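You operate a simulated robot arm through the tools that you are given. There is no shell and no other tool.

You run a simulated robot arm. Do the job below in one go: nothing can be reset, and whatever is moved stays where it is left.

## Task
Refit drum and ring, give the winch half a turn, rack the handle.
Fine: the short handle turns it clockwise with the drum on, and ends in the rack by the blue jar.

Only the result counts: the job must be done as asked and must still hold three seconds after the hand-in. Knocking over, shifting, dropping, spilling or breaking anything else fails it.

## Robot
A 6-joint arm with a two-finger gripper, fixed in place. Base frame: the origin is on the floor under the middle of its stand, x ahead of it, y to its left, z up; the work surface is at about z = 850. Readings come in mm, degrees, newtons and seconds.
It reaches about 1637 mm from its shoulder. Its first joint turns from -166.0 to 166.0 degrees. Payload 3.43 kg.
Tool frame: the origin (TCP) lies between the finger pads and is the grasp point; the fingertips stand 20 mm ahead of it; z points along the fingers, y is the line along which they close. The gripper opens to 190 mm; its body begins 248 mm behind the TCP.
Orientation is that of the tool frame in the base frame, as a unit quaternion [w, x, y, z]. With the fingers straight down and closing along the base's y, the tool's x points along the base's -x, its y along +y and its z along -z.

## Interface
- The arm moves only by the tool drive_tool. Its argument "increments" is one flat list of numbers, 6 for each row, row after row: the shift along the tool's x, y, z in units of 25 mm (1.0 is 25 mm), then the turn, a rotation vector about the tool's x, y, z in units of 8 degrees (1.0 is 8 degrees). In form: [tx, ty, tz, rx, ry, rz, tx, ty, tz, rx, ry, rz, ...]. A call has 1 to 20 rows; each row shifts and turns the commanded pose from where the row before left it, along the tool's axes as they then stand. "gripper" is the finger opening in mm, from 0 to 190, set as the call begins (left out, the last holds). A call with a number of a shift or a turn outside -1 to 1 is refused whole. Each row takes 0.2 s and may step no farther than 50 mm and 8.6 degrees from the row before; otherwise, or with a gripper value out of range, the whole call is refused. Where a pose cannot be reached the arm comes as near as it can. A force on the tool above 40 N (or 10 N above the force at the start of the call, whichever is more), or a blocked arm, ends the call early, and 0.2 s more pass. The fingers move at their own pace (about 45 mm/s each) and stop on an object; they squeeze with about 42 N. The grip force told is the motor's: it shows also when the fingers shut on nothing. Time passes only in rows, and 0.2 s behind the last, so rows that do not move let the fingers close. The reply holds the time, the measured pose of the TCP, the force on the tool along the base axes, the opening and the grip force, in the units named above and with some noise, with the torque about the TCP (base axes, N m) and any sound that the robot's microphone picked up.
- Cameras (640 x 400 px; columns grow to the right, rows downward): "scene" is fixed at [48.8, -650, 1655.4]; the picture's right is [0.69, -0.72, 0.00], its down [-0.39, -0.37, -0.84] and it looks along [0.61, 0.58, -0.54] (base axes); focal length 376 px, centre (320, 200). "wrist" rides on the gripper at [70, -8, -288] in the tool frame; the picture's right is [0.12, 0.99, 0.00], its down [-0.96, 0.12, -0.25] and it looks along [-0.25, 0.03, 0.97] (tool axes); focal length 261 px, centre (320, 200). There is no depth. A picture from a camera that has moved, and an enlarged one, comes with that camera's place and axes in the base frame and with its lens.
- snapshot(camera): a new picture of that camera. The clock stands still meanwhile.
- move_column(by): slides the trunk up (or, below 0, down) by that many mm; the arm rides with it, the base frame stays. It gives what a move gives, with no picture.
- inspect(camera, box): a new picture of the part [left, top, right, bottom] of that camera's present view, enlarged. The clock stands still meanwhile.
- sign_off(): hands the job in; it is judged then, once.

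Places have to be worked out from the pictures, the camera data and where the tool is seen. Open the gripper and draw the arm clear of the work before you hand the job in, unless the task says otherwise.

The tools are called by a JSON object that holds its "method" and its "body". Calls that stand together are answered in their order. drive_tool: Moves the arm, as the interface text tells. Its arguments: {"type":"object","properties":{"increments":{"type":"array","items":{"type":"number"}},"gripper":{"type":"number"}},"required":["increments"]} The other tools are called the same way: move_column (by) moves the trunk up or down; snapshot (camera) takes a picture; inspect (camera, box) takes an enlarged picture of a part of a camera's view; sign_off () hands the job in.

At the start:

```text
time_s: 0.0
eef_pos: [699.1, 169.1, 1230.0]
ee_rot: [0.0, 0.0, 1.0, 0.001]
wrist_force: [-0.1, 0.3, 0.1]
ft_torque: [-0.02, -0.01, 0.01]
grip_width: 190.1
gripper_force: 0.0
trunk travel left (down, up): [-175.0, 65.0]
```

scene: 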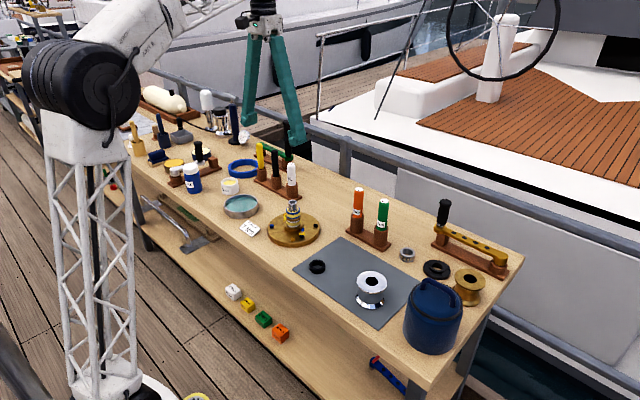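
wrist: 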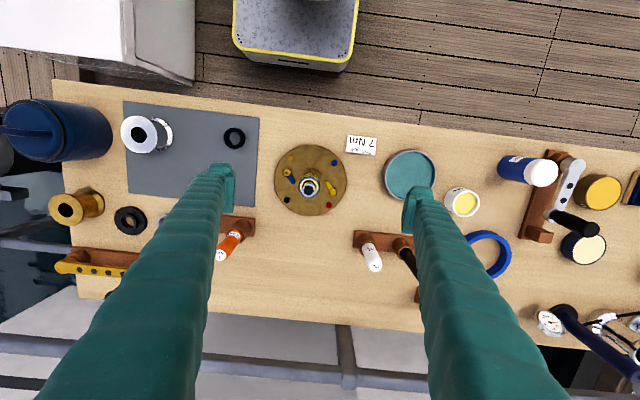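

I'll start by looking at the scene in detail to identify the winch base, the drum, the ring, the handles and the racks.

{"method": "inspect", "body": {"camera": "scene", "box": [240, 180, 400, 280]}}

{"method": "inspect", "body": {"camera": "scene", "box": [380, 190, 540, 290]}}

{"method": "inspect", "body": {"camera": "scene", "box": [110, 80, 270, 180]}}

{"method": "inspect", "body": {"camera": "scene", "box": [290, 230, 450, 330]}}

{"method": "inspect", "body": {"camera": "wrist", "box": [250, 120, 410, 220]}}

{"method": "inspect", "body": {"camera": "wrist", "box": [480, 130, 640, 230]}}

{"method": "inspect", "body": {"camera": "wrist", "box": [40, 90, 280, 240]}}

```text
4.00 times, centred on (320, 230) of scene
camera zoom: at [48.8, -650.0, 1655.4], right [0.69, -0.72, 0.0], down [-0.39, -0.37, -0.84], along [0.61, 0.58, -0.54], focal length 1503 px, centre (320, 80)
```

zoom: 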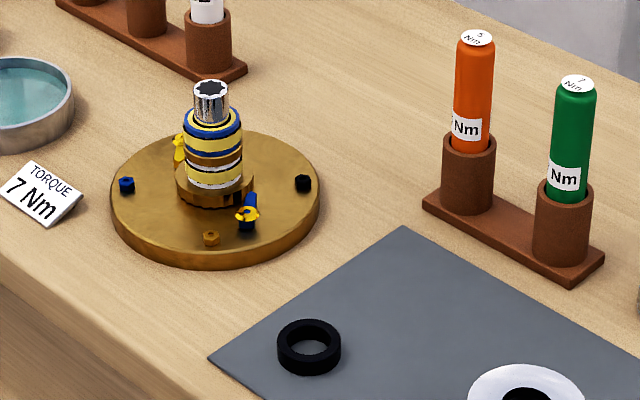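

```text
4.00 times, centred on (460, 240) of scene
camera zoom: at [48.8, -650.0, 1655.4], right [0.69, -0.72, 0.0], down [-0.39, -0.37, -0.84], along [0.61, 0.58, -0.54], focal length 1503 px, centre (-240, 40)
```

zoom: 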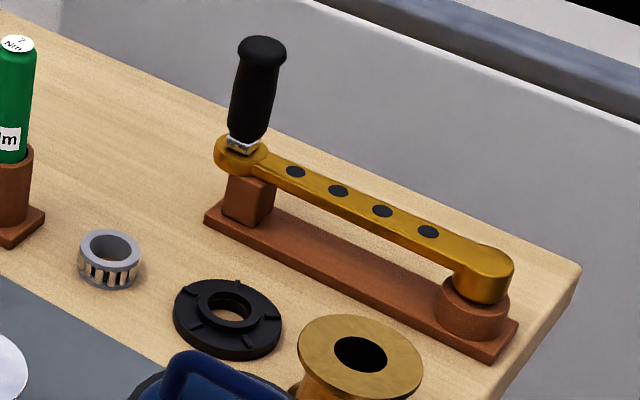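

```text
4.00 times, centred on (190, 130) of scene
camera zoom: at [48.8, -650.0, 1655.4], right [0.69, -0.72, 0.0], down [-0.39, -0.37, -0.84], along [0.61, 0.58, -0.54], focal length 1503 px, centre (840, 480)
```

zoom: 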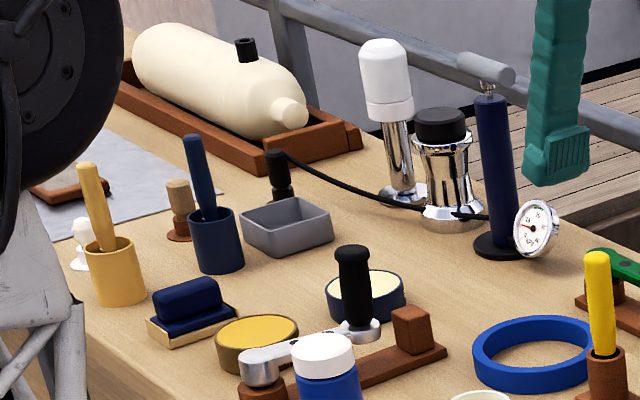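

```text
4.00 times, centred on (370, 280) of scene
camera zoom: at [48.8, -650.0, 1655.4], right [0.69, -0.72, 0.0], down [-0.39, -0.37, -0.84], along [0.61, 0.58, -0.54], focal length 1503 px, centre (120, -120)
```

zoom: 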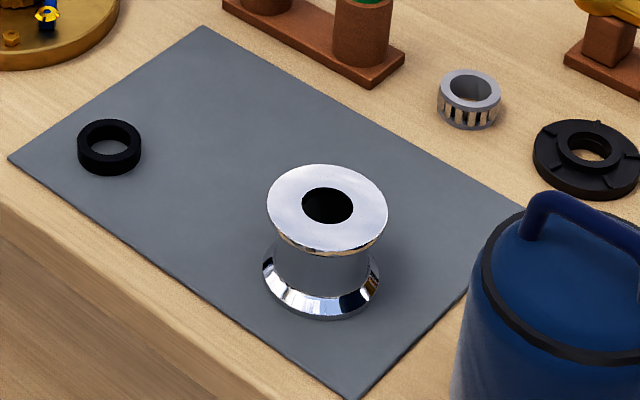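

```text
4.00 times, centred on (330, 170) of wrist
camera zoom: at [628.9, 160.9, 1518.2], right [-0.12, 0.99, 0.0], down [0.96, 0.12, 0.25], along [0.25, 0.03, -0.97], focal length 1043 px, centre (280, 320)
```

zoom: 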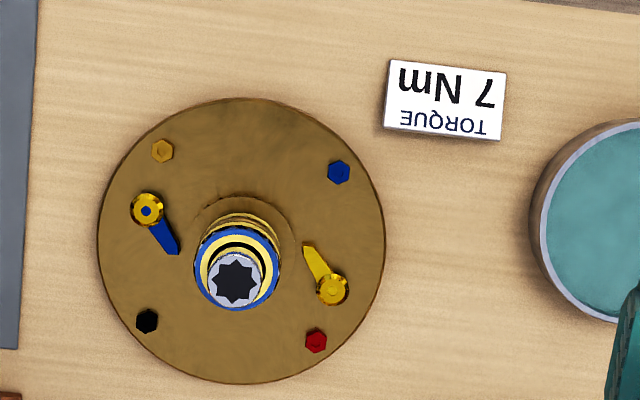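

```text
4.00 times, centred on (560, 180) of wrist
camera zoom: at [628.9, 160.9, 1518.2], right [-0.12, 0.99, 0.0], down [0.96, 0.12, 0.25], along [0.25, 0.03, -0.97], focal length 1043 px, centre (-640, 280)
```

zoom: 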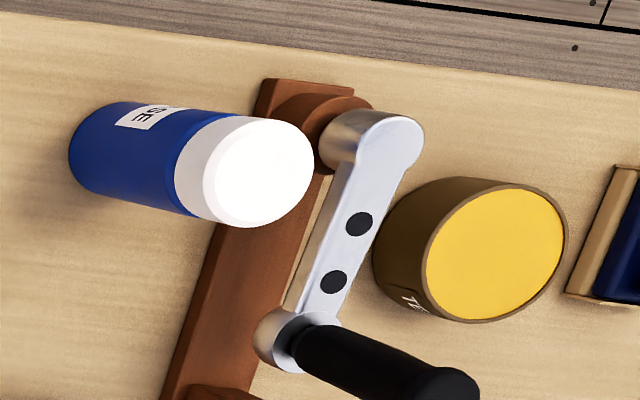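

```text
2.67 times, centred on (160, 165) of wrist
camera zoom: at [628.9, 160.9, 1518.2], right [-0.12, 0.99, 0.0], down [0.96, 0.12, 0.25], along [0.25, 0.03, -0.97], focal length 695 px, centre (747, 293)
```

zoom: 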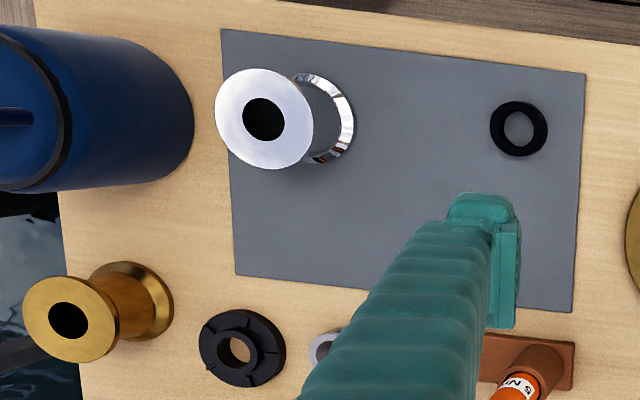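

{"method": "inspect", "body": {"camera": "scene", "box": [220, 120, 320, 200]}}

{"method": "inspect", "body": {"camera": "scene", "box": [150, 130, 250, 210]}}

{"method": "inspect", "body": {"camera": "scene", "box": [262, 185, 327, 255]}}

{"method": "inspect", "body": {"camera": "scene", "box": [340, 250, 440, 330]}}

{"method": "inspect", "body": {"camera": "scene", "box": [380, 250, 500, 360]}}

{"method": "inspect", "body": {"camera": "wrist", "box": [290, 160, 330, 210]}}

```text
5.00 times, centred on (270, 160) of scene
camera zoom: at [48.8, -650.0, 1655.4], right [0.69, -0.72, 0.0], down [-0.39, -0.37, -0.84], along [0.61, 0.58, -0.54], focal length 1878 px, centre (570, 400)
```

zoom: 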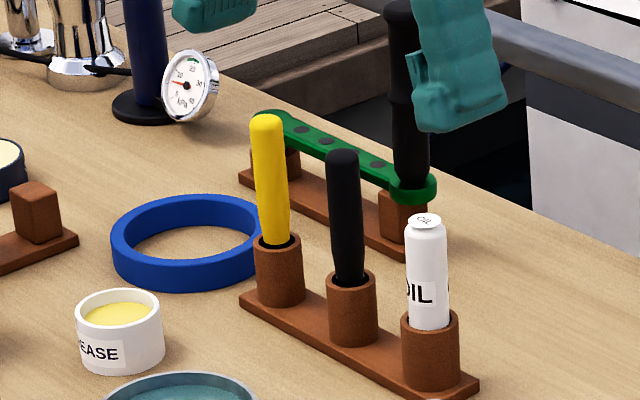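

```text
5.00 times, centred on (200, 170) of scene
camera zoom: at [48.8, -650.0, 1655.4], right [0.69, -0.72, 0.0], down [-0.39, -0.37, -0.84], along [0.61, 0.58, -0.54], focal length 1878 px, centre (920, 350)
```

zoom: 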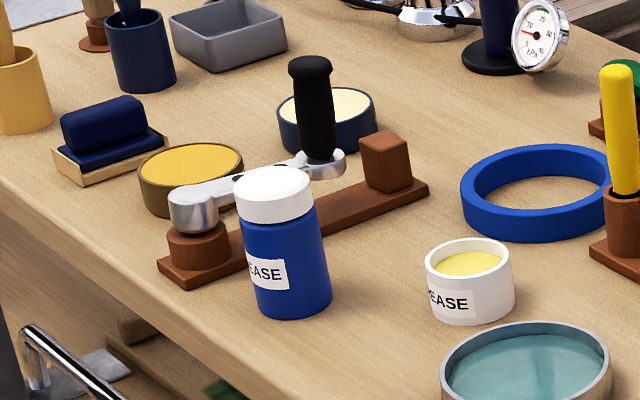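

```text
5.71 times, centred on (294, 220) of scene
camera zoom: at [48.8, -650.0, 1655.4], right [0.69, -0.72, 0.0], down [-0.39, -0.37, -0.84], along [0.61, 0.58, -0.54], focal length 2147 px, centre (466, 86)
```

zoom: 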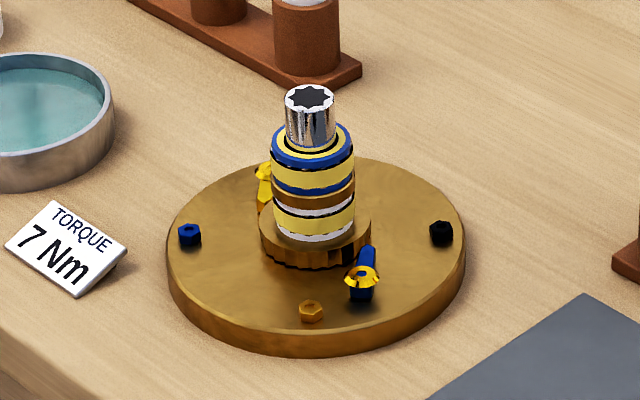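

```text
5.00 times, centred on (390, 290) of scene
camera zoom: at [48.8, -650.0, 1655.4], right [0.69, -0.72, 0.0], down [-0.39, -0.37, -0.84], along [0.61, 0.58, -0.54], focal length 1878 px, centre (-30, -250)
```

zoom: 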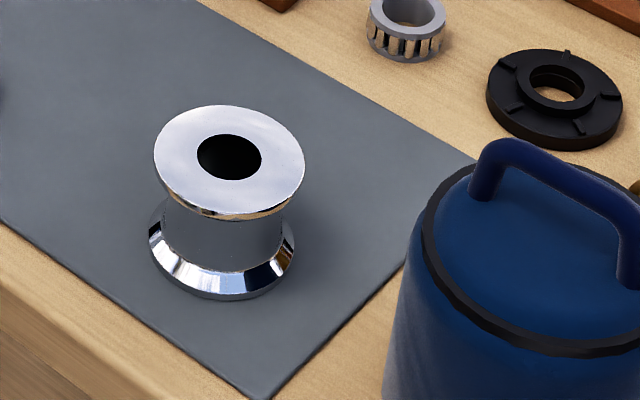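

```text
3.64 times, centred on (440, 305) of scene
camera zoom: at [48.8, -650.0, 1655.4], right [0.69, -0.72, 0.0], down [-0.39, -0.37, -0.84], along [0.61, 0.58, -0.54], focal length 1366 px, centre (-116, -182)
```

zoom: 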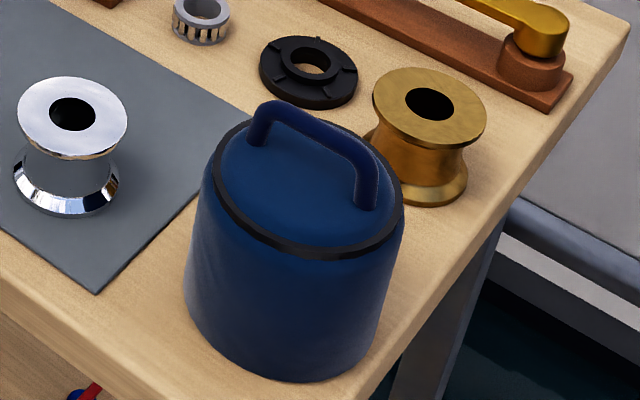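

```text
8.00 times, centred on (310, 185) of wrist
camera zoom: at [628.9, 160.9, 1518.2], right [-0.12, 0.99, 0.0], down [0.96, 0.12, 0.25], along [0.25, 0.03, -0.97], focal length 2085 px, centre (400, 320)
```

zoom: 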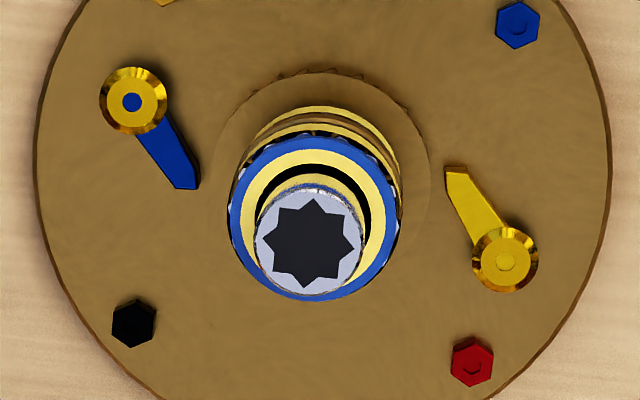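

The chrome drum and small black ring lie on the grey mat. The winch spindle is near (748,150), and the short silver handle already sits in the rack by the blue grease jar. I'll lower the gripper over the winch for a closer view to measure it better.

{"method": "drive_tool", "body": {"increments": [-0.11, -0.06, 1, 0, 0, 0, -0.11, -0.06, 1, 0, 0, 0, -0.11, -0.06, 1, 0, 0, 0, -0.11, -0.06, 1, 0, 0, 0, -0.11, -0.06, 1, 0, 0, 0, 0, 0, 0, 0, 0, 0]}}

{"method": "snapshot", "body": {"camera": "wrist"}}

{"method": "inspect", "body": {"camera": "wrist", "box": [240, 140, 400, 240]}}

```text
time_s: 1.4
eef_pos: [715.8, 163.1, 1106.0]
ee_rot: [-0.001, 0.0, 1.0, 0.0]
wrist_force: [-0.4, 0.2, -0.4]
ft_torque: [0.01, 0.01, -0.01]
grip_width: 190.0
gripper_force: 0.1
trunk travel left (down, up): [-175.0, 65.0]
```

```text
taken
camera wrist: at [644.6, 154.3, 1393.3], right [-0.12, 0.99, 0.0], down [0.96, 0.12, 0.25], along [0.25, 0.03, -0.97], focal length 261 px, centre (320, 200)
```

wrist: 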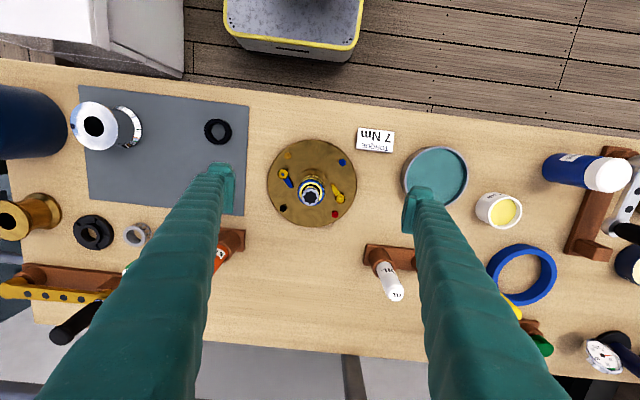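

```text
4.00 times, centred on (320, 190) of wrist
camera zoom: at [644.6, 154.3, 1393.3], right [-0.12, 0.99, 0.0], down [0.96, 0.12, 0.25], along [0.25, 0.03, -0.97], focal length 1043 px, centre (320, 240)
```

zoom: 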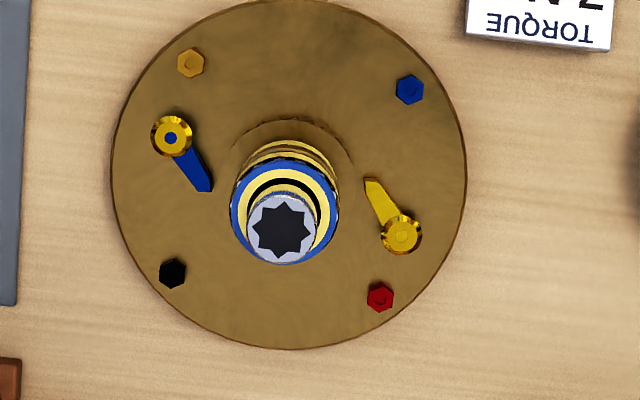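

The plate centre looks like about (748,150.5). Next I move over the mat for close views of the drum and ring; the shifted viewpoint will also help me triangulate the spindle height.

{"method": "drive_tool", "body": {"increments": [0.08, -0.94, 0, 0, 0, 0, 0.08, -0.94, 0, 0, 0, 0, 0.08, -0.94, 0, 0, 0, 0, 0.08, -0.94, 0, 0, 0, 0, 0.08, -0.94, 0, 0, 0, 0, 0.08, -0.94, 0, 0, 0, 0, 0.08, -0.94, 0, 0, 0, 0, 0.08, -0.94, 0, 0, 0, 0, 0.08, -0.94, 0, 0, 0, 0, 0.08, -0.94, 0, 0, 0, 0, 0.08, -0.94, 0, 0, 0, 0, 0.08, -0.94, 0, 0, 0, 0, 0.08, -0.94, 0, 0, 0, 0, 0.08, -0.94, 0, 0, 0, 0, 0.08, -0.94, 0, 0, 0, 0, 0.08, -0.94, 0, 0, 0, 0, 0.08, -0.94, 0, 0, 0, 0, 0, 0, 0, 0, 0, 0], "gripper": 130}}

{"method": "snapshot", "body": {"camera": "wrist"}}

{"method": "inspect", "body": {"camera": "wrist", "box": [260, 150, 380, 250]}}

{"method": "snapshot", "body": {"camera": "scene"}}

```text
time_s: 5.2
eef_pos: [679.3, -240.1, 1104.1]
ee_rot: [0.0, -0.001, 1.0, 0.0]
wrist_force: [0.9, 0.1, 0.1]
ft_torque: [-0.05, 0.03, -0.01]
grip_width: 129.9
gripper_force: 0.0
trunk travel left (down, up): [-175.0, 65.0]
```

```text
taken
camera wrist: at [608.0, -247.2, 1393.0], right [-0.12, 0.99, 0.0], down [0.96, 0.12, 0.25], along [0.25, 0.03, -0.97], focal length 261 px, centre (320, 200)
```

wrist: 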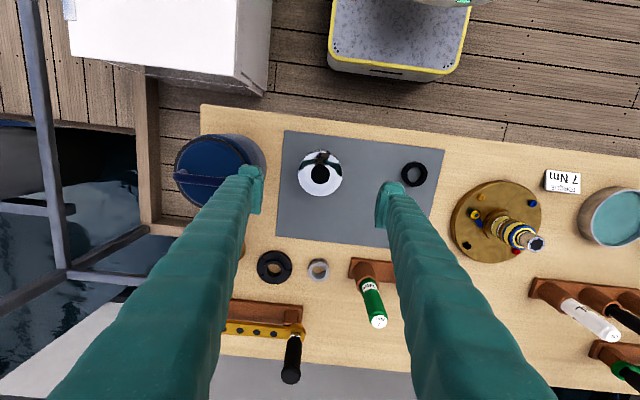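

```text
4.00 times, centred on (320, 200) of wrist
camera zoom: at [608.0, -247.2, 1393.0], right [-0.12, 0.99, 0.0], down [0.96, 0.12, 0.25], along [0.25, 0.03, -0.97], focal length 1043 px, centre (320, 200)
```

zoom: 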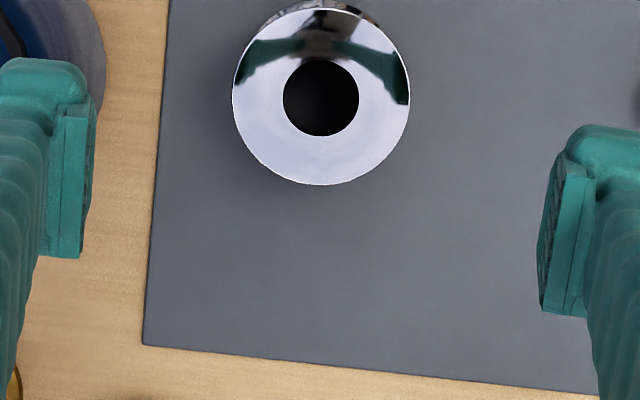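

```text
taken
```

scene: 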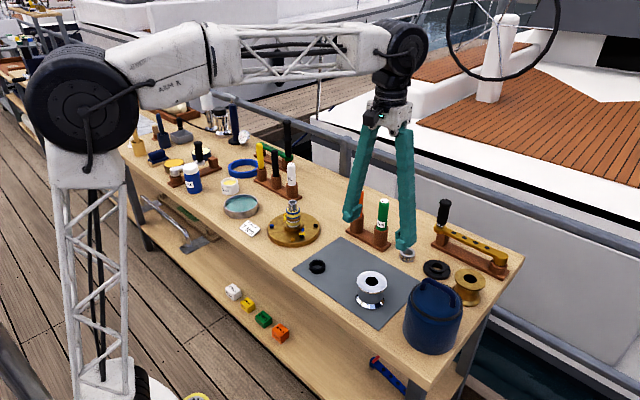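

{"method": "inspect", "body": {"camera": "wrist", "box": [440, 170, 560, 270]}}

{"method": "inspect", "body": {"camera": "wrist", "box": [385, 150, 445, 200]}}

{"method": "inspect", "body": {"camera": "wrist", "box": [240, 230, 340, 310]}}

{"method": "inspect", "body": {"camera": "scene", "box": [340, 170, 440, 270]}}

```text
4.00 times, centred on (500, 220) of wrist
camera zoom: at [608.0, -247.2, 1393.0], right [-0.12, 0.99, 0.0], down [0.96, 0.12, 0.25], along [0.25, 0.03, -0.97], focal length 1043 px, centre (-400, 120)
```

zoom: 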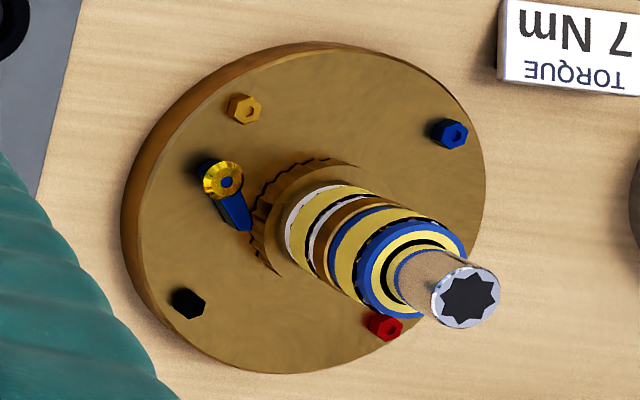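

```text
8.00 times, centred on (415, 175) of wrist
camera zoom: at [608.0, -247.2, 1393.0], right [-0.12, 0.99, 0.0], down [0.96, 0.12, 0.25], along [0.25, 0.03, -0.97], focal length 2085 px, centre (-440, 400)
```

zoom: 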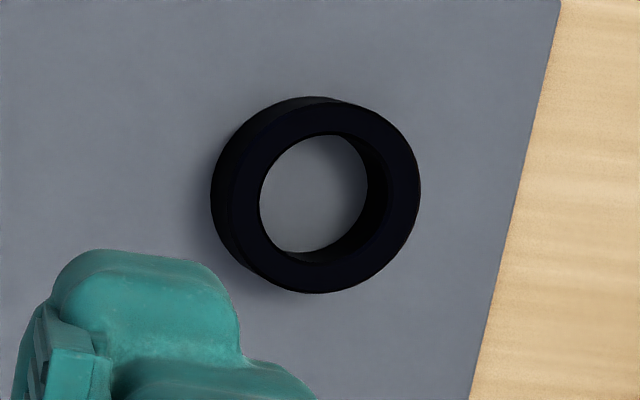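

```text
5.00 times, centred on (290, 270) of wrist
camera zoom: at [608.0, -247.2, 1393.0], right [-0.12, 0.99, 0.0], down [0.96, 0.12, 0.25], along [0.25, 0.03, -0.97], focal length 1303 px, centre (470, -150)
```

zoom: 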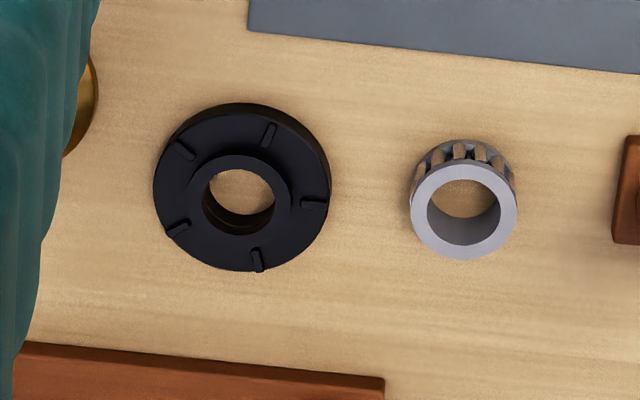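

```text
4.00 times, centred on (390, 220) of scene
camera zoom: at [48.8, -650.0, 1655.4], right [0.69, -0.72, 0.0], down [-0.39, -0.37, -0.84], along [0.61, 0.58, -0.54], focal length 1503 px, centre (40, 120)
```

zoom: 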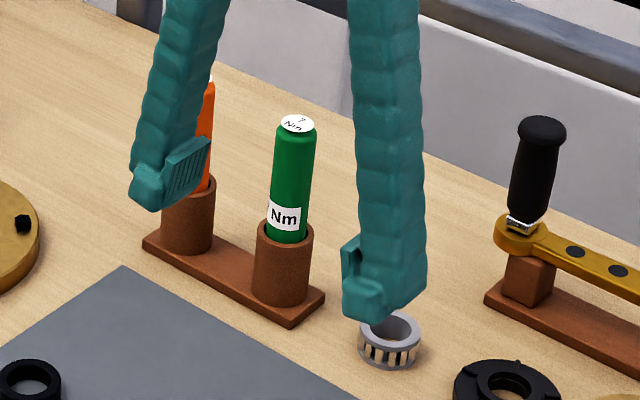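

Triangulating puts the spindle top at about (749,151,973) and the drum top at about (681,-238,917) with a flange around 81 mm. I'll narrow the fingers to 110 and descend to just above the drum, then check alignment.

{"method": "drive_tool", "body": {"increments": [0, 0, 0, 0, 0, 0, -0.02, 0.01, 0.96, 0, 0, 0, -0.02, 0.01, 0.96, 0, 0, 0, -0.02, 0.01, 0.96, 0, 0, 0, -0.02, 0.01, 0.96, 0, 0, 0, -0.01, 0.01, 0.96, 0, 0, 0, 0, 0, 0.96, 0, 0, 0, 0, 0, 0, 0, 0, 0], "gripper": 110}}

{"method": "drive_tool", "body": {"increments": [0, 0, 0, 0, 0, 0]}}

{"method": "snapshot", "body": {"camera": "wrist"}}

{"method": "inspect", "body": {"camera": "scene", "box": [310, 200, 470, 330]}}

```text
time_s: 7.0
eef_pos: [680.4, -237.9, 961.0]
ee_rot: [0.0, -0.001, 1.0, 0.001]
wrist_force: [-0.4, 0.4, 0.0]
ft_torque: [0.01, 0.03, 0.02]
grip_width: 110.1
gripper_force: 0.1
trunk travel left (down, up): [-175.0, 65.0]
```

```text
time_s: 7.4
eef_pos: [681.4, -237.7, 961.7]
ee_rot: [0.0, -0.001, 1.0, -0.001]
wrist_force: [-0.2, 0.4, -0.1]
ft_torque: [0.03, 0.01, 0.0]
grip_width: 110.1
gripper_force: 0.0
trunk travel left (down, up): [-175.0, 65.0]
```

```text
taken
camera wrist: at [610.1, -245.5, 1249.0], right [-0.12, 0.99, 0.0], down [0.96, 0.12, 0.25], along [0.25, 0.03, -0.97], focal length 261 px, centre (320, 200)
```

wrist: 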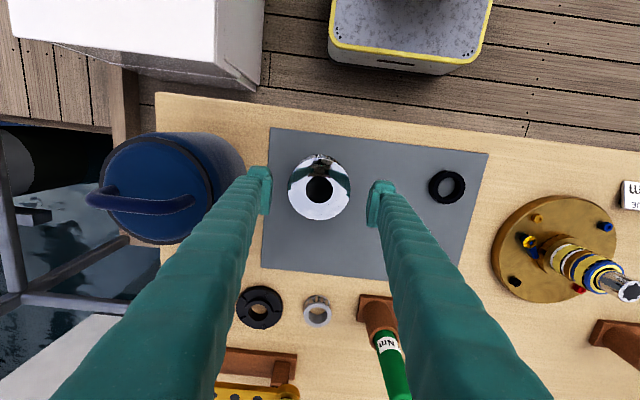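

```text
3.08 times, centred on (390, 265) of scene
camera zoom: at [48.8, -650.0, 1655.4], right [0.69, -0.72, 0.0], down [-0.39, -0.37, -0.84], along [0.61, 0.58, -0.54], focal length 1156 px, centre (105, 0)
```

zoom: 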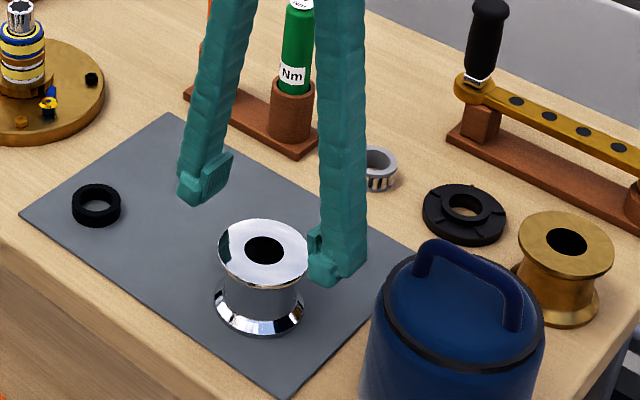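

The drum sits centred under the TCP. I descend about 50 mm so the pads straddle the top flange, then close gently.

{"method": "drive_tool", "body": {"increments": [0, 0, 0.7, 0, 0, 0, 0, 0, 0.7, 0, 0, 0, 0, 0, 0.6, 0, 0, 0, 0, 0, 0, 0, 0, 0]}}

{"method": "inspect", "body": {"camera": "wrist", "box": [240, 130, 400, 250]}}

{"method": "inspect", "body": {"camera": "scene", "box": [330, 220, 430, 320]}}

```text
time_s: 8.4
eef_pos: [681.1, -237.5, 909.8]
ee_rot: [-0.001, 0.0, 1.0, 0.0]
wrist_force: [0.3, 0.4, -0.5]
ft_torque: [-0.02, 0.03, 0.02]
grip_width: 109.9
gripper_force: 0.1
trunk travel left (down, up): [-175.0, 65.0]
```

```text
3.33 times, centred on (320, 190) of wrist
camera zoom: at [610.9, -246.5, 1197.7], right [-0.12, 0.99, 0.0], down [0.96, 0.12, 0.25], along [0.25, 0.03, -0.97], focal length 869 px, centre (320, 233)
```

zoom: 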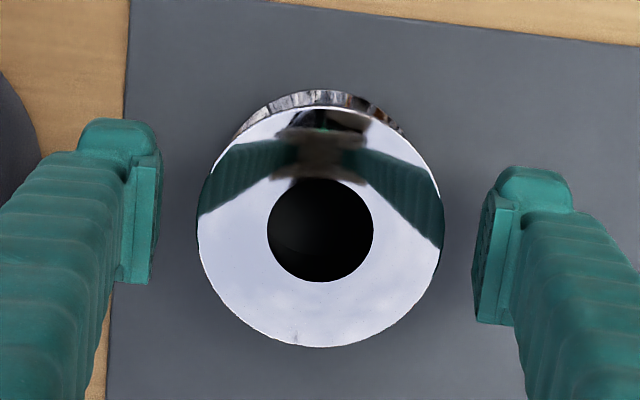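

```text
4.00 times, centred on (380, 270) of scene
camera zoom: at [48.8, -650.0, 1655.4], right [0.69, -0.72, 0.0], down [-0.39, -0.37, -0.84], along [0.61, 0.58, -0.54], focal length 1503 px, centre (80, -80)
```

zoom: 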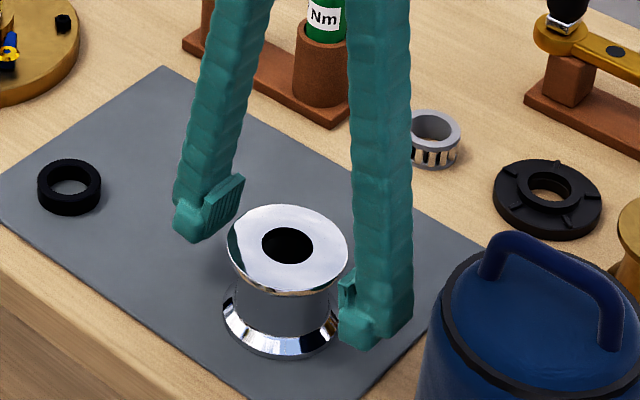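

Pads straddle the flange and the drum is centred. Closing the gripper.

{"method": "drive_tool", "body": {"increments": [0, 0, 0, 0, 0, 0, 0, 0, 0, 0, 0, 0, 0, 0, 0, 0, 0, 0, 0, 0, 0, 0, 0, 0], "gripper": 40}}

{"method": "drive_tool", "body": {"increments": [0, 0, -0.4, 0, 0, 0, 0, 0, -0.6, 0, 0, 0, 0, 0, 0, 0, 0, 0]}}

{"method": "inspect", "body": {"camera": "wrist", "box": [240, 130, 400, 250]}}

{"method": "inspect", "body": {"camera": "scene", "box": [330, 220, 430, 320]}}

```text
time_s: 9.4
eef_pos: [681.2, -238.7, 910.8]
ee_rot: [0.001, 0.0, 1.0, 0.0]
wrist_force: [0.8, -1.1, 1.1]
ft_torque: [-0.04, 0.01, -0.01]
grip_width: 73.1
gripper_force: 42.0
trunk travel left (down, up): [-175.0, 65.0]
```

```text
time_s: 10.2
eef_pos: [681.9, -236.2, 941.5]
ee_rot: [0.003, 0.0, 1.0, 0.0]
wrist_force: [-4.1, 5.1, 29.3]
ft_torque: [0.56, 0.5, -0.14]
grip_width: 29.5
gripper_force: 5.3
trunk travel left (down, up): [-175.0, 65.0]
stopped in row 3: the force on the tool passed its limit at 51 N (the readings are from after the stop); the commanded pose is now the measured one
```

```text
3.33 times, centred on (320, 190) of wrist
camera zoom: at [610.4, -244.3, 1229.3], right [-0.12, 0.99, 0.0], down [0.96, 0.12, 0.25], along [0.25, 0.03, -0.97], focal length 869 px, centre (320, 233)
```

zoom: 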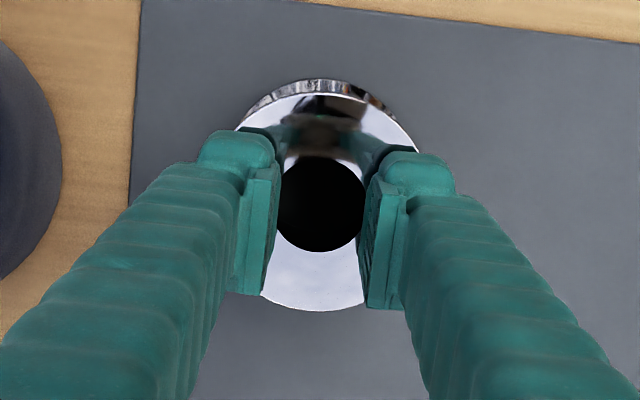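

```text
4.00 times, centred on (380, 270) of scene
camera zoom: at [48.8, -650.0, 1655.4], right [0.69, -0.72, 0.0], down [-0.39, -0.37, -0.84], along [0.61, 0.58, -0.54], focal length 1503 px, centre (80, -80)
```

zoom: 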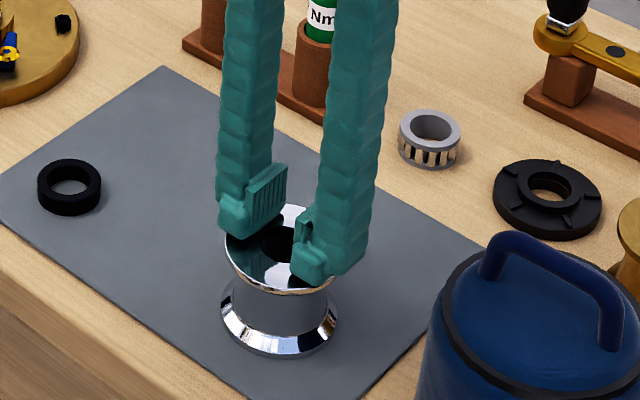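

The pads slid off the flange on the lift, since they had closed under the rim at 73 mm. The drum appears to be still upright on the mat. I'll take a still reading first to check for contact and see whether it moved.

{"method": "drive_tool", "body": {"increments": [0, 0, 0, 0, 0, 0]}}

{"method": "inspect", "body": {"camera": "scene", "box": [330, 220, 430, 320]}}

{"method": "snapshot", "body": {"camera": "scene"}}

```text
time_s: 10.6
eef_pos: [682.3, -239.9, 941.4]
ee_rot: [0.004, -0.001, 1.0, 0.0]
wrist_force: [1.7, -7.8, 31.2]
ft_torque: [0.4, 0.19, 0.16]
grip_width: 35.1
gripper_force: 0.0
trunk travel left (down, up): [-175.0, 65.0]
```

```text
4.00 times, centred on (380, 270) of scene
camera zoom: at [48.8, -650.0, 1655.4], right [0.69, -0.72, 0.0], down [-0.39, -0.37, -0.84], along [0.61, 0.58, -0.54], focal length 1503 px, centre (80, -80)
```

zoom: 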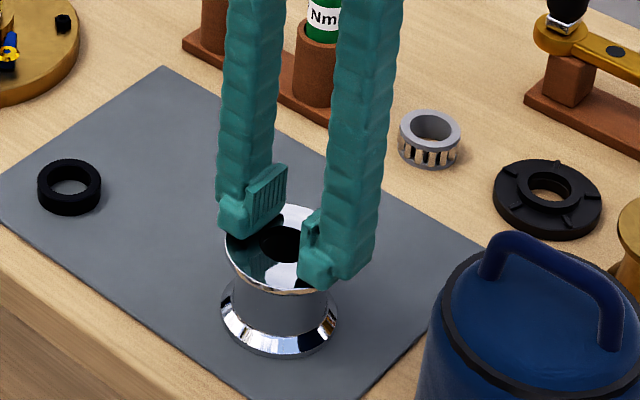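

```text
taken
```

scene: 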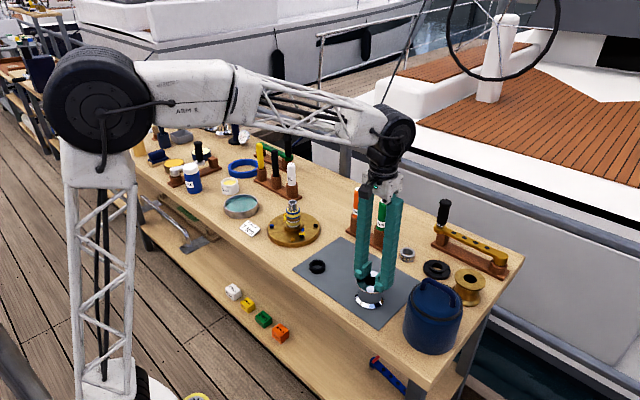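

The fingertips are resting on the drum top, which puts it at about z=921, and the drum is still in place. I raise the tool straight up and look closely at the finger and pad geometry before regripping.

{"method": "drive_tool", "body": {"increments": [0, 0, -0.4, 0, 0, 0, 0, 0, -0.8, 0, 0, 0, 0, 0, -0.8, 0, 0, 0, 0, 0, 0, 0, 0, 0]}}

{"method": "inspect", "body": {"camera": "scene", "box": [340, 210, 430, 320]}}

{"method": "inspect", "body": {"camera": "wrist", "box": [260, 130, 380, 240]}}

```text
time_s: 11.6
eef_pos: [682.3, -236.4, 989.7]
ee_rot: [0.001, 0.0, 1.0, 0.0]
wrist_force: [-0.3, -0.4, 0.3]
ft_torque: [-0.03, 0.03, 0.01]
grip_width: 40.0
gripper_force: 0.1
trunk travel left (down, up): [-175.0, 65.0]
```

```text
3.64 times, centred on (385, 265) of scene
camera zoom: at [48.8, -650.0, 1655.4], right [0.69, -0.72, 0.0], down [-0.39, -0.37, -0.84], along [0.61, 0.58, -0.54], focal length 1366 px, centre (84, -36)
```

zoom: 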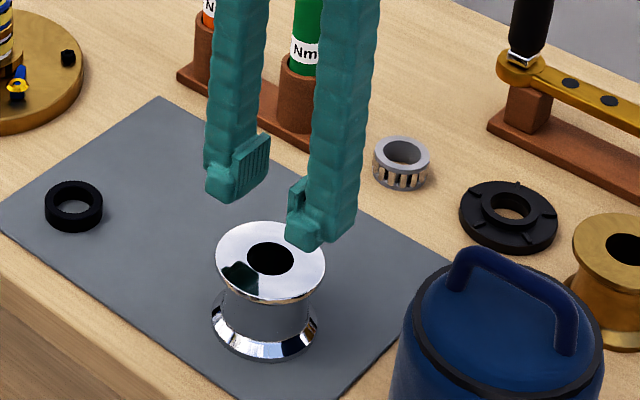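

```text
3.64 times, centred on (320, 185) of wrist
camera zoom: at [609.9, -244.3, 1276.8], right [-0.12, 0.99, 0.0], down [0.96, 0.12, 0.25], along [0.25, 0.03, -0.97], focal length 948 px, centre (320, 254)
```

zoom: 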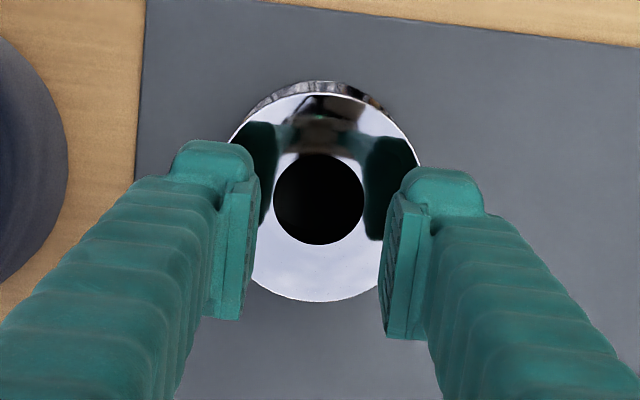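

The pads look tall, yet they closed to 73 mm, so they were probably wedged under the rim. I'll open up, come down to about z=925 so the rim sits mid-pad, and close to compare the width.

{"method": "drive_tool", "body": {"increments": [0, 0, 0, 0, 0, 0, 0, 0, 0, 0, 0, 0, 0, 0, 0, 0, 0, 0, 0, 0, 0, 0, 0, 0, 0, 0, 0.9, 0, 0, 0, 0, 0, 0.9, 0, 0, 0, 0, 0, 0.8, 0, 0, 0, 0, 0, 0, 0, 0, 0], "gripper": 105}}

{"method": "inspect", "body": {"camera": "wrist", "box": [240, 130, 400, 250]}}

{"method": "drive_tool", "body": {"increments": [0, 0, 0, 0, 0, 0, 0, 0, 0, 0, 0, 0, 0, 0, 0, 0, 0, 0, 0, 0, 0, 0, 0, 0], "gripper": 60}}

{"method": "inspect", "body": {"camera": "wrist", "box": [240, 130, 400, 250]}}

{"method": "inspect", "body": {"camera": "scene", "box": [340, 210, 430, 320]}}

```text
time_s: 13.4
eef_pos: [682.4, -235.9, 922.8]
ee_rot: [0.001, 0.0, 1.0, -0.001]
wrist_force: [0.5, 0.4, 0.0]
ft_torque: [0.01, 0.02, 0.01]
grip_width: 104.9
gripper_force: 0.0
trunk travel left (down, up): [-175.0, 65.0]
```

```text
3.33 times, centred on (320, 190) of wrist
camera zoom: at [609.9, -244.4, 1210.3], right [-0.12, 0.99, 0.0], down [0.96, 0.12, 0.25], along [0.25, 0.03, -0.97], focal length 869 px, centre (320, 233)
```

zoom: 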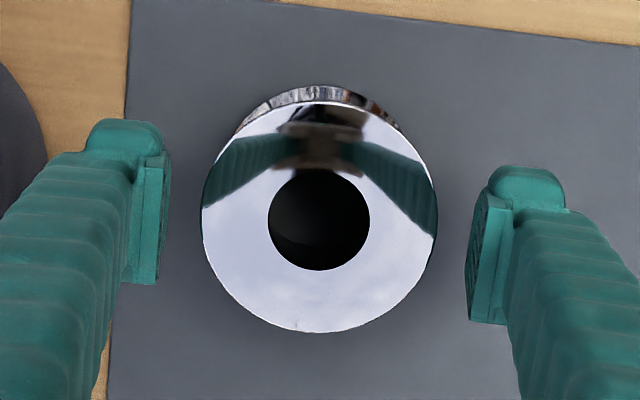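

```text
time_s: 14.4
eef_pos: [682.1, -237.3, 922.3]
ee_rot: [0.002, 0.0, 1.0, 0.0]
wrist_force: [1.2, -4.3, -0.2]
ft_torque: [-0.11, -0.02, -0.01]
grip_width: 73.1
gripper_force: 42.2
trunk travel left (down, up): [-175.0, 65.0]
```

```text
3.33 times, centred on (320, 190) of wrist
camera zoom: at [609.9, -244.8, 1210.5], right [-0.12, 0.99, 0.0], down [0.96, 0.12, 0.25], along [0.25, 0.03, -0.97], focal length 869 px, centre (320, 233)
```

zoom: 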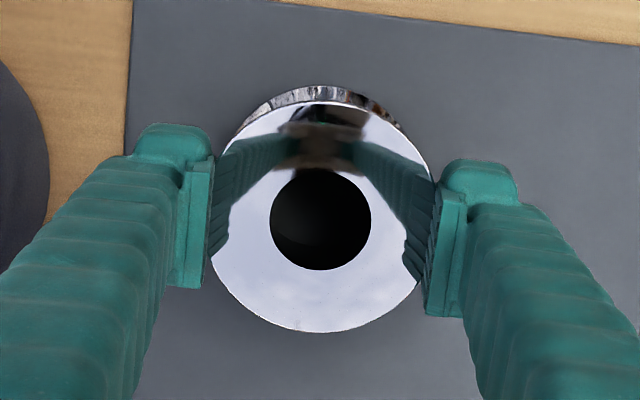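

```text
3.64 times, centred on (385, 265) of scene
camera zoom: at [48.8, -650.0, 1655.4], right [0.69, -0.72, 0.0], down [-0.39, -0.37, -0.84], along [0.61, 0.58, -0.54], focal length 1366 px, centre (84, -36)
```

zoom: 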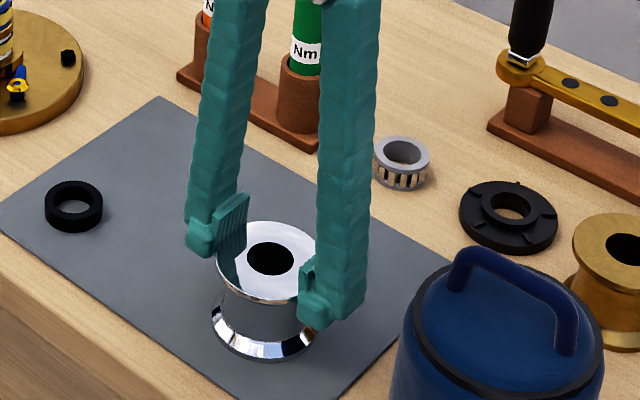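

Same 73.1 mm width at this height, so this is the true contact width. I'll lift slowly in small steps, watching force and width to learn the weight and detect slip.

{"method": "drive_tool", "body": {"increments": [0, 0, -0.1, 0, 0, 0, 0, 0, -0.1, 0, 0, 0], "gripper": 0}}

{"method": "drive_tool", "body": {"increments": [0, 0, -0.05, 0, 0, 0, 0, 0, -0.05, 0, 0, 0]}}

{"method": "inspect", "body": {"camera": "scene", "box": [340, 210, 430, 320]}}

```text
time_s: 15.0
eef_pos: [682.9, -237.2, 928.9]
ee_rot: [0.002, -0.001, 1.0, 0.0]
wrist_force: [-0.6, -0.4, -7.5]
ft_torque: [0.04, -0.01, -0.03]
grip_width: 72.8
gripper_force: 42.4
trunk travel left (down, up): [-175.0, 65.0]
```

```text
time_s: 15.6
eef_pos: [683.1, -237.1, 933.1]
ee_rot: [0.002, 0.001, 1.0, -0.001]
wrist_force: [0.3, 0.3, -8.4]
ft_torque: [0.02, 0.0, -0.04]
grip_width: 73.1
gripper_force: 42.0
trunk travel left (down, up): [-175.0, 65.0]
```

```text
3.64 times, centred on (385, 265) of scene
camera zoom: at [48.8, -650.0, 1655.4], right [0.69, -0.72, 0.0], down [-0.39, -0.37, -0.84], along [0.61, 0.58, -0.54], focal length 1366 px, centre (84, -36)
```

zoom: 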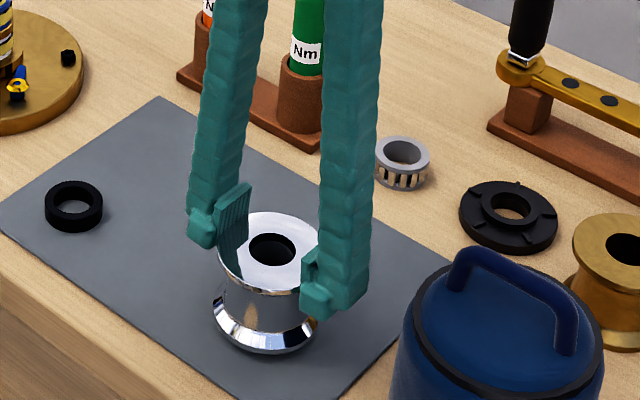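

The drum is off the mat and weighs about 8 N, with the grip steady. I continue lifting gently.

{"method": "drive_tool", "body": {"increments": [0, 0, -0.1, 0, 0, 0, 0, 0, -0.15, 0, 0, 0, 0, 0, -0.2, 0, 0, 0, 0, 0, -0.2, 0, 0, 0, 0, 0, -0.2, 0, 0, 0, 0, 0, -0.2, 0, 0, 0, 0, 0, -0.1, 0, 0, 0]}}

{"method": "inspect", "body": {"camera": "scene", "box": [340, 210, 430, 320]}}

{"method": "inspect", "body": {"camera": "wrist", "box": [240, 130, 400, 250]}}

```text
time_s: 17.2
eef_pos: [684.6, -236.8, 960.9]
ee_rot: [0.002, 0.0, 1.0, 0.0]
wrist_force: [-0.2, 0.5, -7.3]
ft_torque: [0.0, 0.02, 0.04]
grip_width: 72.9
gripper_force: 42.3
trunk travel left (down, up): [-175.0, 65.0]
```

```text
3.64 times, centred on (385, 265) of scene
camera zoom: at [48.8, -650.0, 1655.4], right [0.69, -0.72, 0.0], down [-0.39, -0.37, -0.84], along [0.61, 0.58, -0.54], focal length 1366 px, centre (84, -36)
```

zoom: 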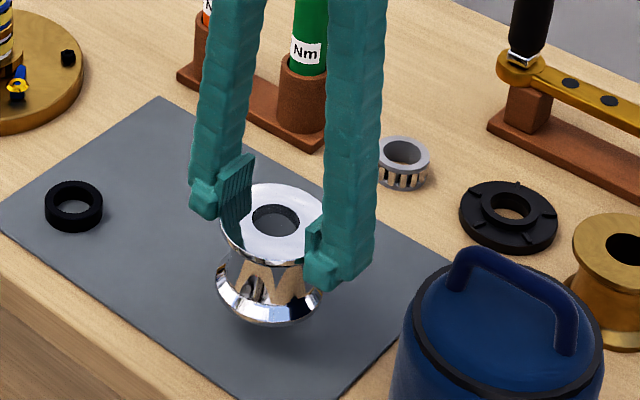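

```text
3.33 times, centred on (320, 190) of wrist
camera zoom: at [611.7, -245.3, 1248.2], right [-0.12, 0.99, 0.0], down [0.96, 0.12, 0.25], along [0.25, 0.03, -0.97], focal length 869 px, centre (320, 233)
```

zoom: 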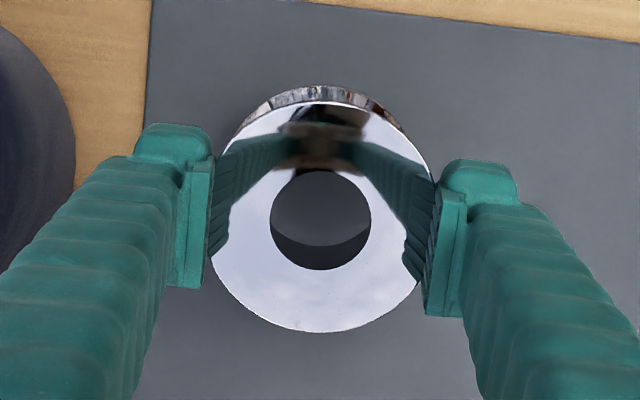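

The grip is stable and the mat is visible through the bore. I lift to clear the spindle top, then carry the drum across gently.

{"method": "drive_tool", "body": {"increments": [0, 0, -0.2, 0, 0, 0, 0, 0, -0.3, 0, 0, 0, 0, 0, -0.35, 0, 0, 0, 0, 0, -0.35, 0, 0, 0, 0, 0, -0.35, 0, 0, 0, 0, 0, -0.35, 0, 0, 0, 0, 0, -0.35, 0, 0, 0, 0, 0, -0.35, 0, 0, 0, 0, 0, -0.35, 0, 0, 0, 0, 0, -0.35, 0, 0, 0, 0, 0, -0.35, 0, 0, 0, 0, 0, -0.35, 0, 0, 0, 0, 0, -0.2, 0, 0, 0, 0, 0, -0.1, 0, 0, 0]}}

{"method": "drive_tool", "body": {"increments": [-0.05, 0.3, 0, 0, 0, 0, -0.1, 0.6, 0, 0, 0, 0, -0.15, 0.9, 0, 0, 0, 0, -0.16, 0.95, 0, 0, 0, 0, -0.16, 0.95, 0, 0, 0, 0, -0.16, 0.95, 0, 0, 0, 0, -0.16, 0.95, 0, 0, 0, 0, -0.16, 0.95, 0, 0, 0, 0, -0.16, 0.95, 0, 0, 0, 0, -0.16, 0.95, 0, 0, 0, 0, -0.16, 0.95, 0, 0, 0, 0, -0.16, 0.95, 0, 0, 0, 0, -0.16, 0.95, 0, 0, 0, 0, -0.16, 0.95, 0, 0, 0, 0, -0.16, 0.95, 0, 0, 0, 0, -0.16, 0.95, 0, 0, 0, 0, -0.15, 0.8, 0, 0, 0, 0, -0.1, 0.4, 0, 0, 0, 0, -0.05, 0.12, 0, 0, 0, 0, 0, 0, 0, 0, 0, 0]}}

{"method": "snapshot", "body": {"camera": "wrist"}}

{"method": "snapshot", "body": {"camera": "scene"}}

```text
time_s: 20.2
eef_pos: [681.5, -237.6, 1069.1]
ee_rot: [0.002, 0.0, 1.0, -0.001]
wrist_force: [0.0, -0.2, -8.1]
ft_torque: [-0.04, 0.0, -0.01]
grip_width: 73.1
gripper_force: 41.3
trunk travel left (down, up): [-175.0, 65.0]
```

```text
time_s: 24.4
eef_pos: [750.1, 148.8, 1069.5]
ee_rot: [0.002, 0.0, 1.0, 0.0]
wrist_force: [-0.2, 0.6, -8.1]
ft_torque: [0.02, -0.01, 0.0]
grip_width: 72.9
gripper_force: 41.4
trunk travel left (down, up): [-175.0, 65.0]
```

```text
taken
camera wrist: at [678.8, 141.3, 1357.0], right [-0.12, 0.99, 0.0], down [0.96, 0.12, 0.25], along [0.25, 0.03, -0.97], focal length 261 px, centre (320, 200)
```

wrist: 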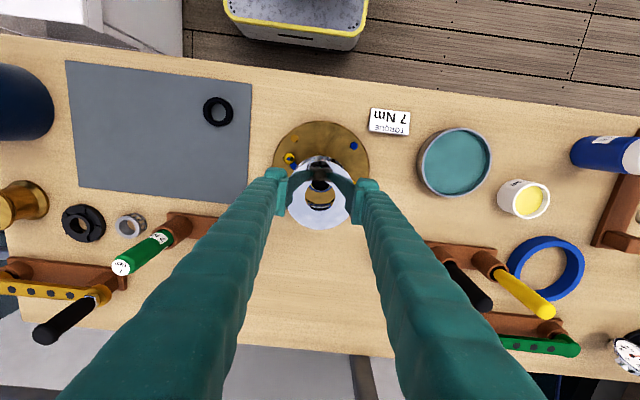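

```text
taken
```

scene: 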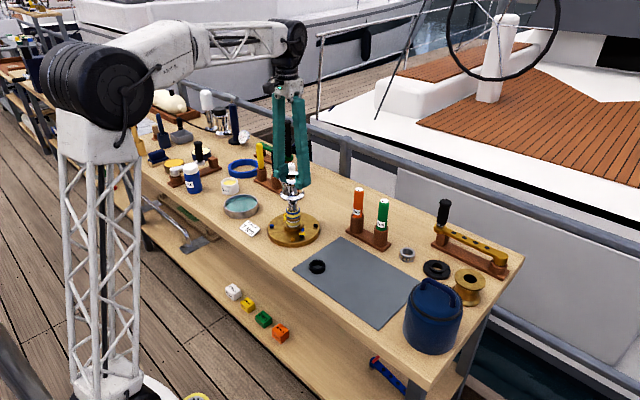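

{"method": "inspect", "body": {"camera": "wrist", "box": [260, 150, 380, 250]}}

{"method": "inspect", "body": {"camera": "scene", "box": [250, 150, 340, 250]}}

{"method": "drive_tool", "body": {"increments": [0, 0, 0, 0, 0, 0]}}

{"method": "drive_tool", "body": {"increments": [0, 0, 0, 0, 0, 0]}}

```text
4.00 times, centred on (320, 200) of wrist
camera zoom: at [678.8, 141.3, 1357.0], right [-0.12, 0.99, 0.0], down [0.96, 0.12, 0.25], along [0.25, 0.03, -0.97], focal length 1043 px, centre (320, 200)
```

zoom: 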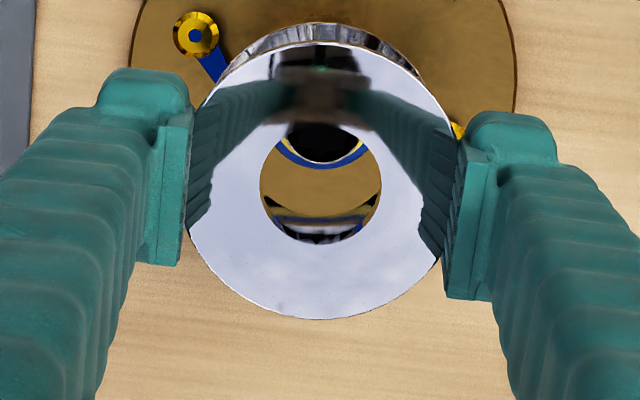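

```text
4.00 times, centred on (295, 200) of scene
camera zoom: at [48.8, -650.0, 1655.4], right [0.69, -0.72, 0.0], down [-0.39, -0.37, -0.84], along [0.61, 0.58, -0.54], focal length 1503 px, centre (420, 200)
```

zoom: 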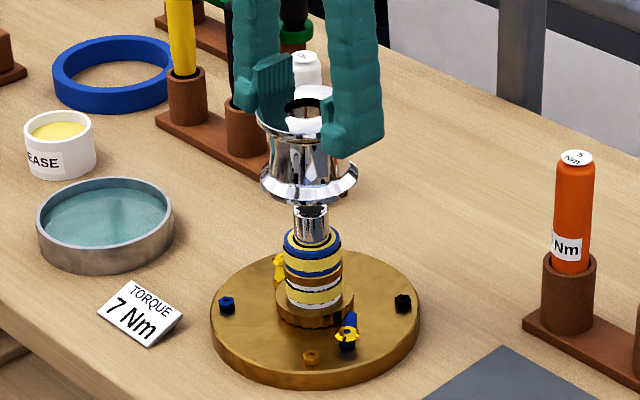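

```text
time_s: 24.8
eef_pos: [749.9, 149.2, 1070.3]
ee_rot: [0.002, 0.0, 1.0, 0.0]
wrist_force: [-0.3, -0.1, -7.9]
ft_torque: [0.0, 0.0, -0.04]
grip_width: 73.2
gripper_force: 42.1
trunk travel left (down, up): [-175.0, 65.0]
```

```text
time_s: 25.2
eef_pos: [751.6, 148.7, 1069.5]
ee_rot: [0.001, 0.0, 1.0, 0.0]
wrist_force: [0.4, -0.5, -7.4]
ft_torque: [0.01, 0.02, 0.0]
grip_width: 72.9
gripper_force: 42.1
trunk travel left (down, up): [-175.0, 65.0]
```

Comparing the bore centre with the spindle bands seen through it, the drum axis is about 1 mm short in both x and y. I correct that and lower 18 mm to just above the spindle tip, then recheck.

{"method": "drive_tool", "body": {"increments": [-0.04, 0.036, 0.1, 0, 0, 0, 0, 0, 0.2, 0, 0, 0, 0, 0, 0.2, 0, 0, 0, 0, 0, 0.2, 0, 0, 0, 0, 0, 0, 0, 0, 0]}}

{"method": "inspect", "body": {"camera": "wrist", "box": [260, 150, 380, 250]}}

{"method": "inspect", "body": {"camera": "scene", "box": [262, 170, 322, 240]}}

```text
time_s: 26.4
eef_pos: [750.8, 150.0, 1052.3]
ee_rot: [0.002, 0.0, 1.0, 0.0]
wrist_force: [0.0, 0.1, -7.8]
ft_torque: [-0.03, 0.0, 0.01]
grip_width: 73.0
gripper_force: 41.5
trunk travel left (down, up): [-175.0, 65.0]
```

```text
4.00 times, centred on (320, 200) of wrist
camera zoom: at [678.5, 142.7, 1339.4], right [-0.12, 0.99, 0.0], down [0.96, 0.12, 0.25], along [0.25, 0.03, -0.97], focal length 1043 px, centre (320, 200)
```

zoom: 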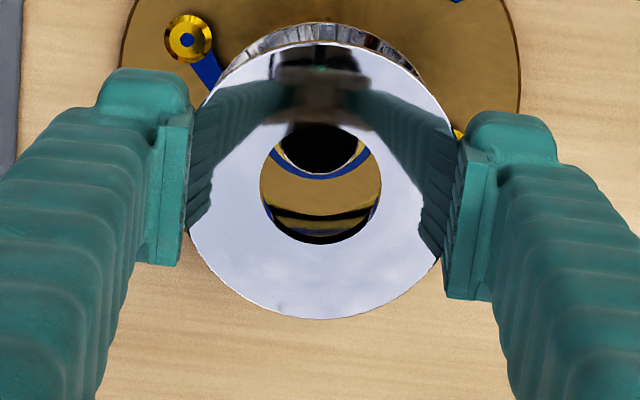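

```text
5.71 times, centred on (292, 205) of scene
camera zoom: at [48.8, -650.0, 1655.4], right [0.69, -0.72, 0.0], down [-0.39, -0.37, -0.84], along [0.61, 0.58, -0.54], focal length 2147 px, centre (480, 171)
```

zoom: 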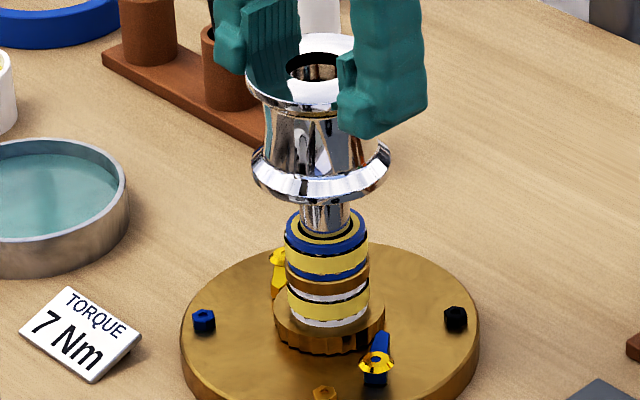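

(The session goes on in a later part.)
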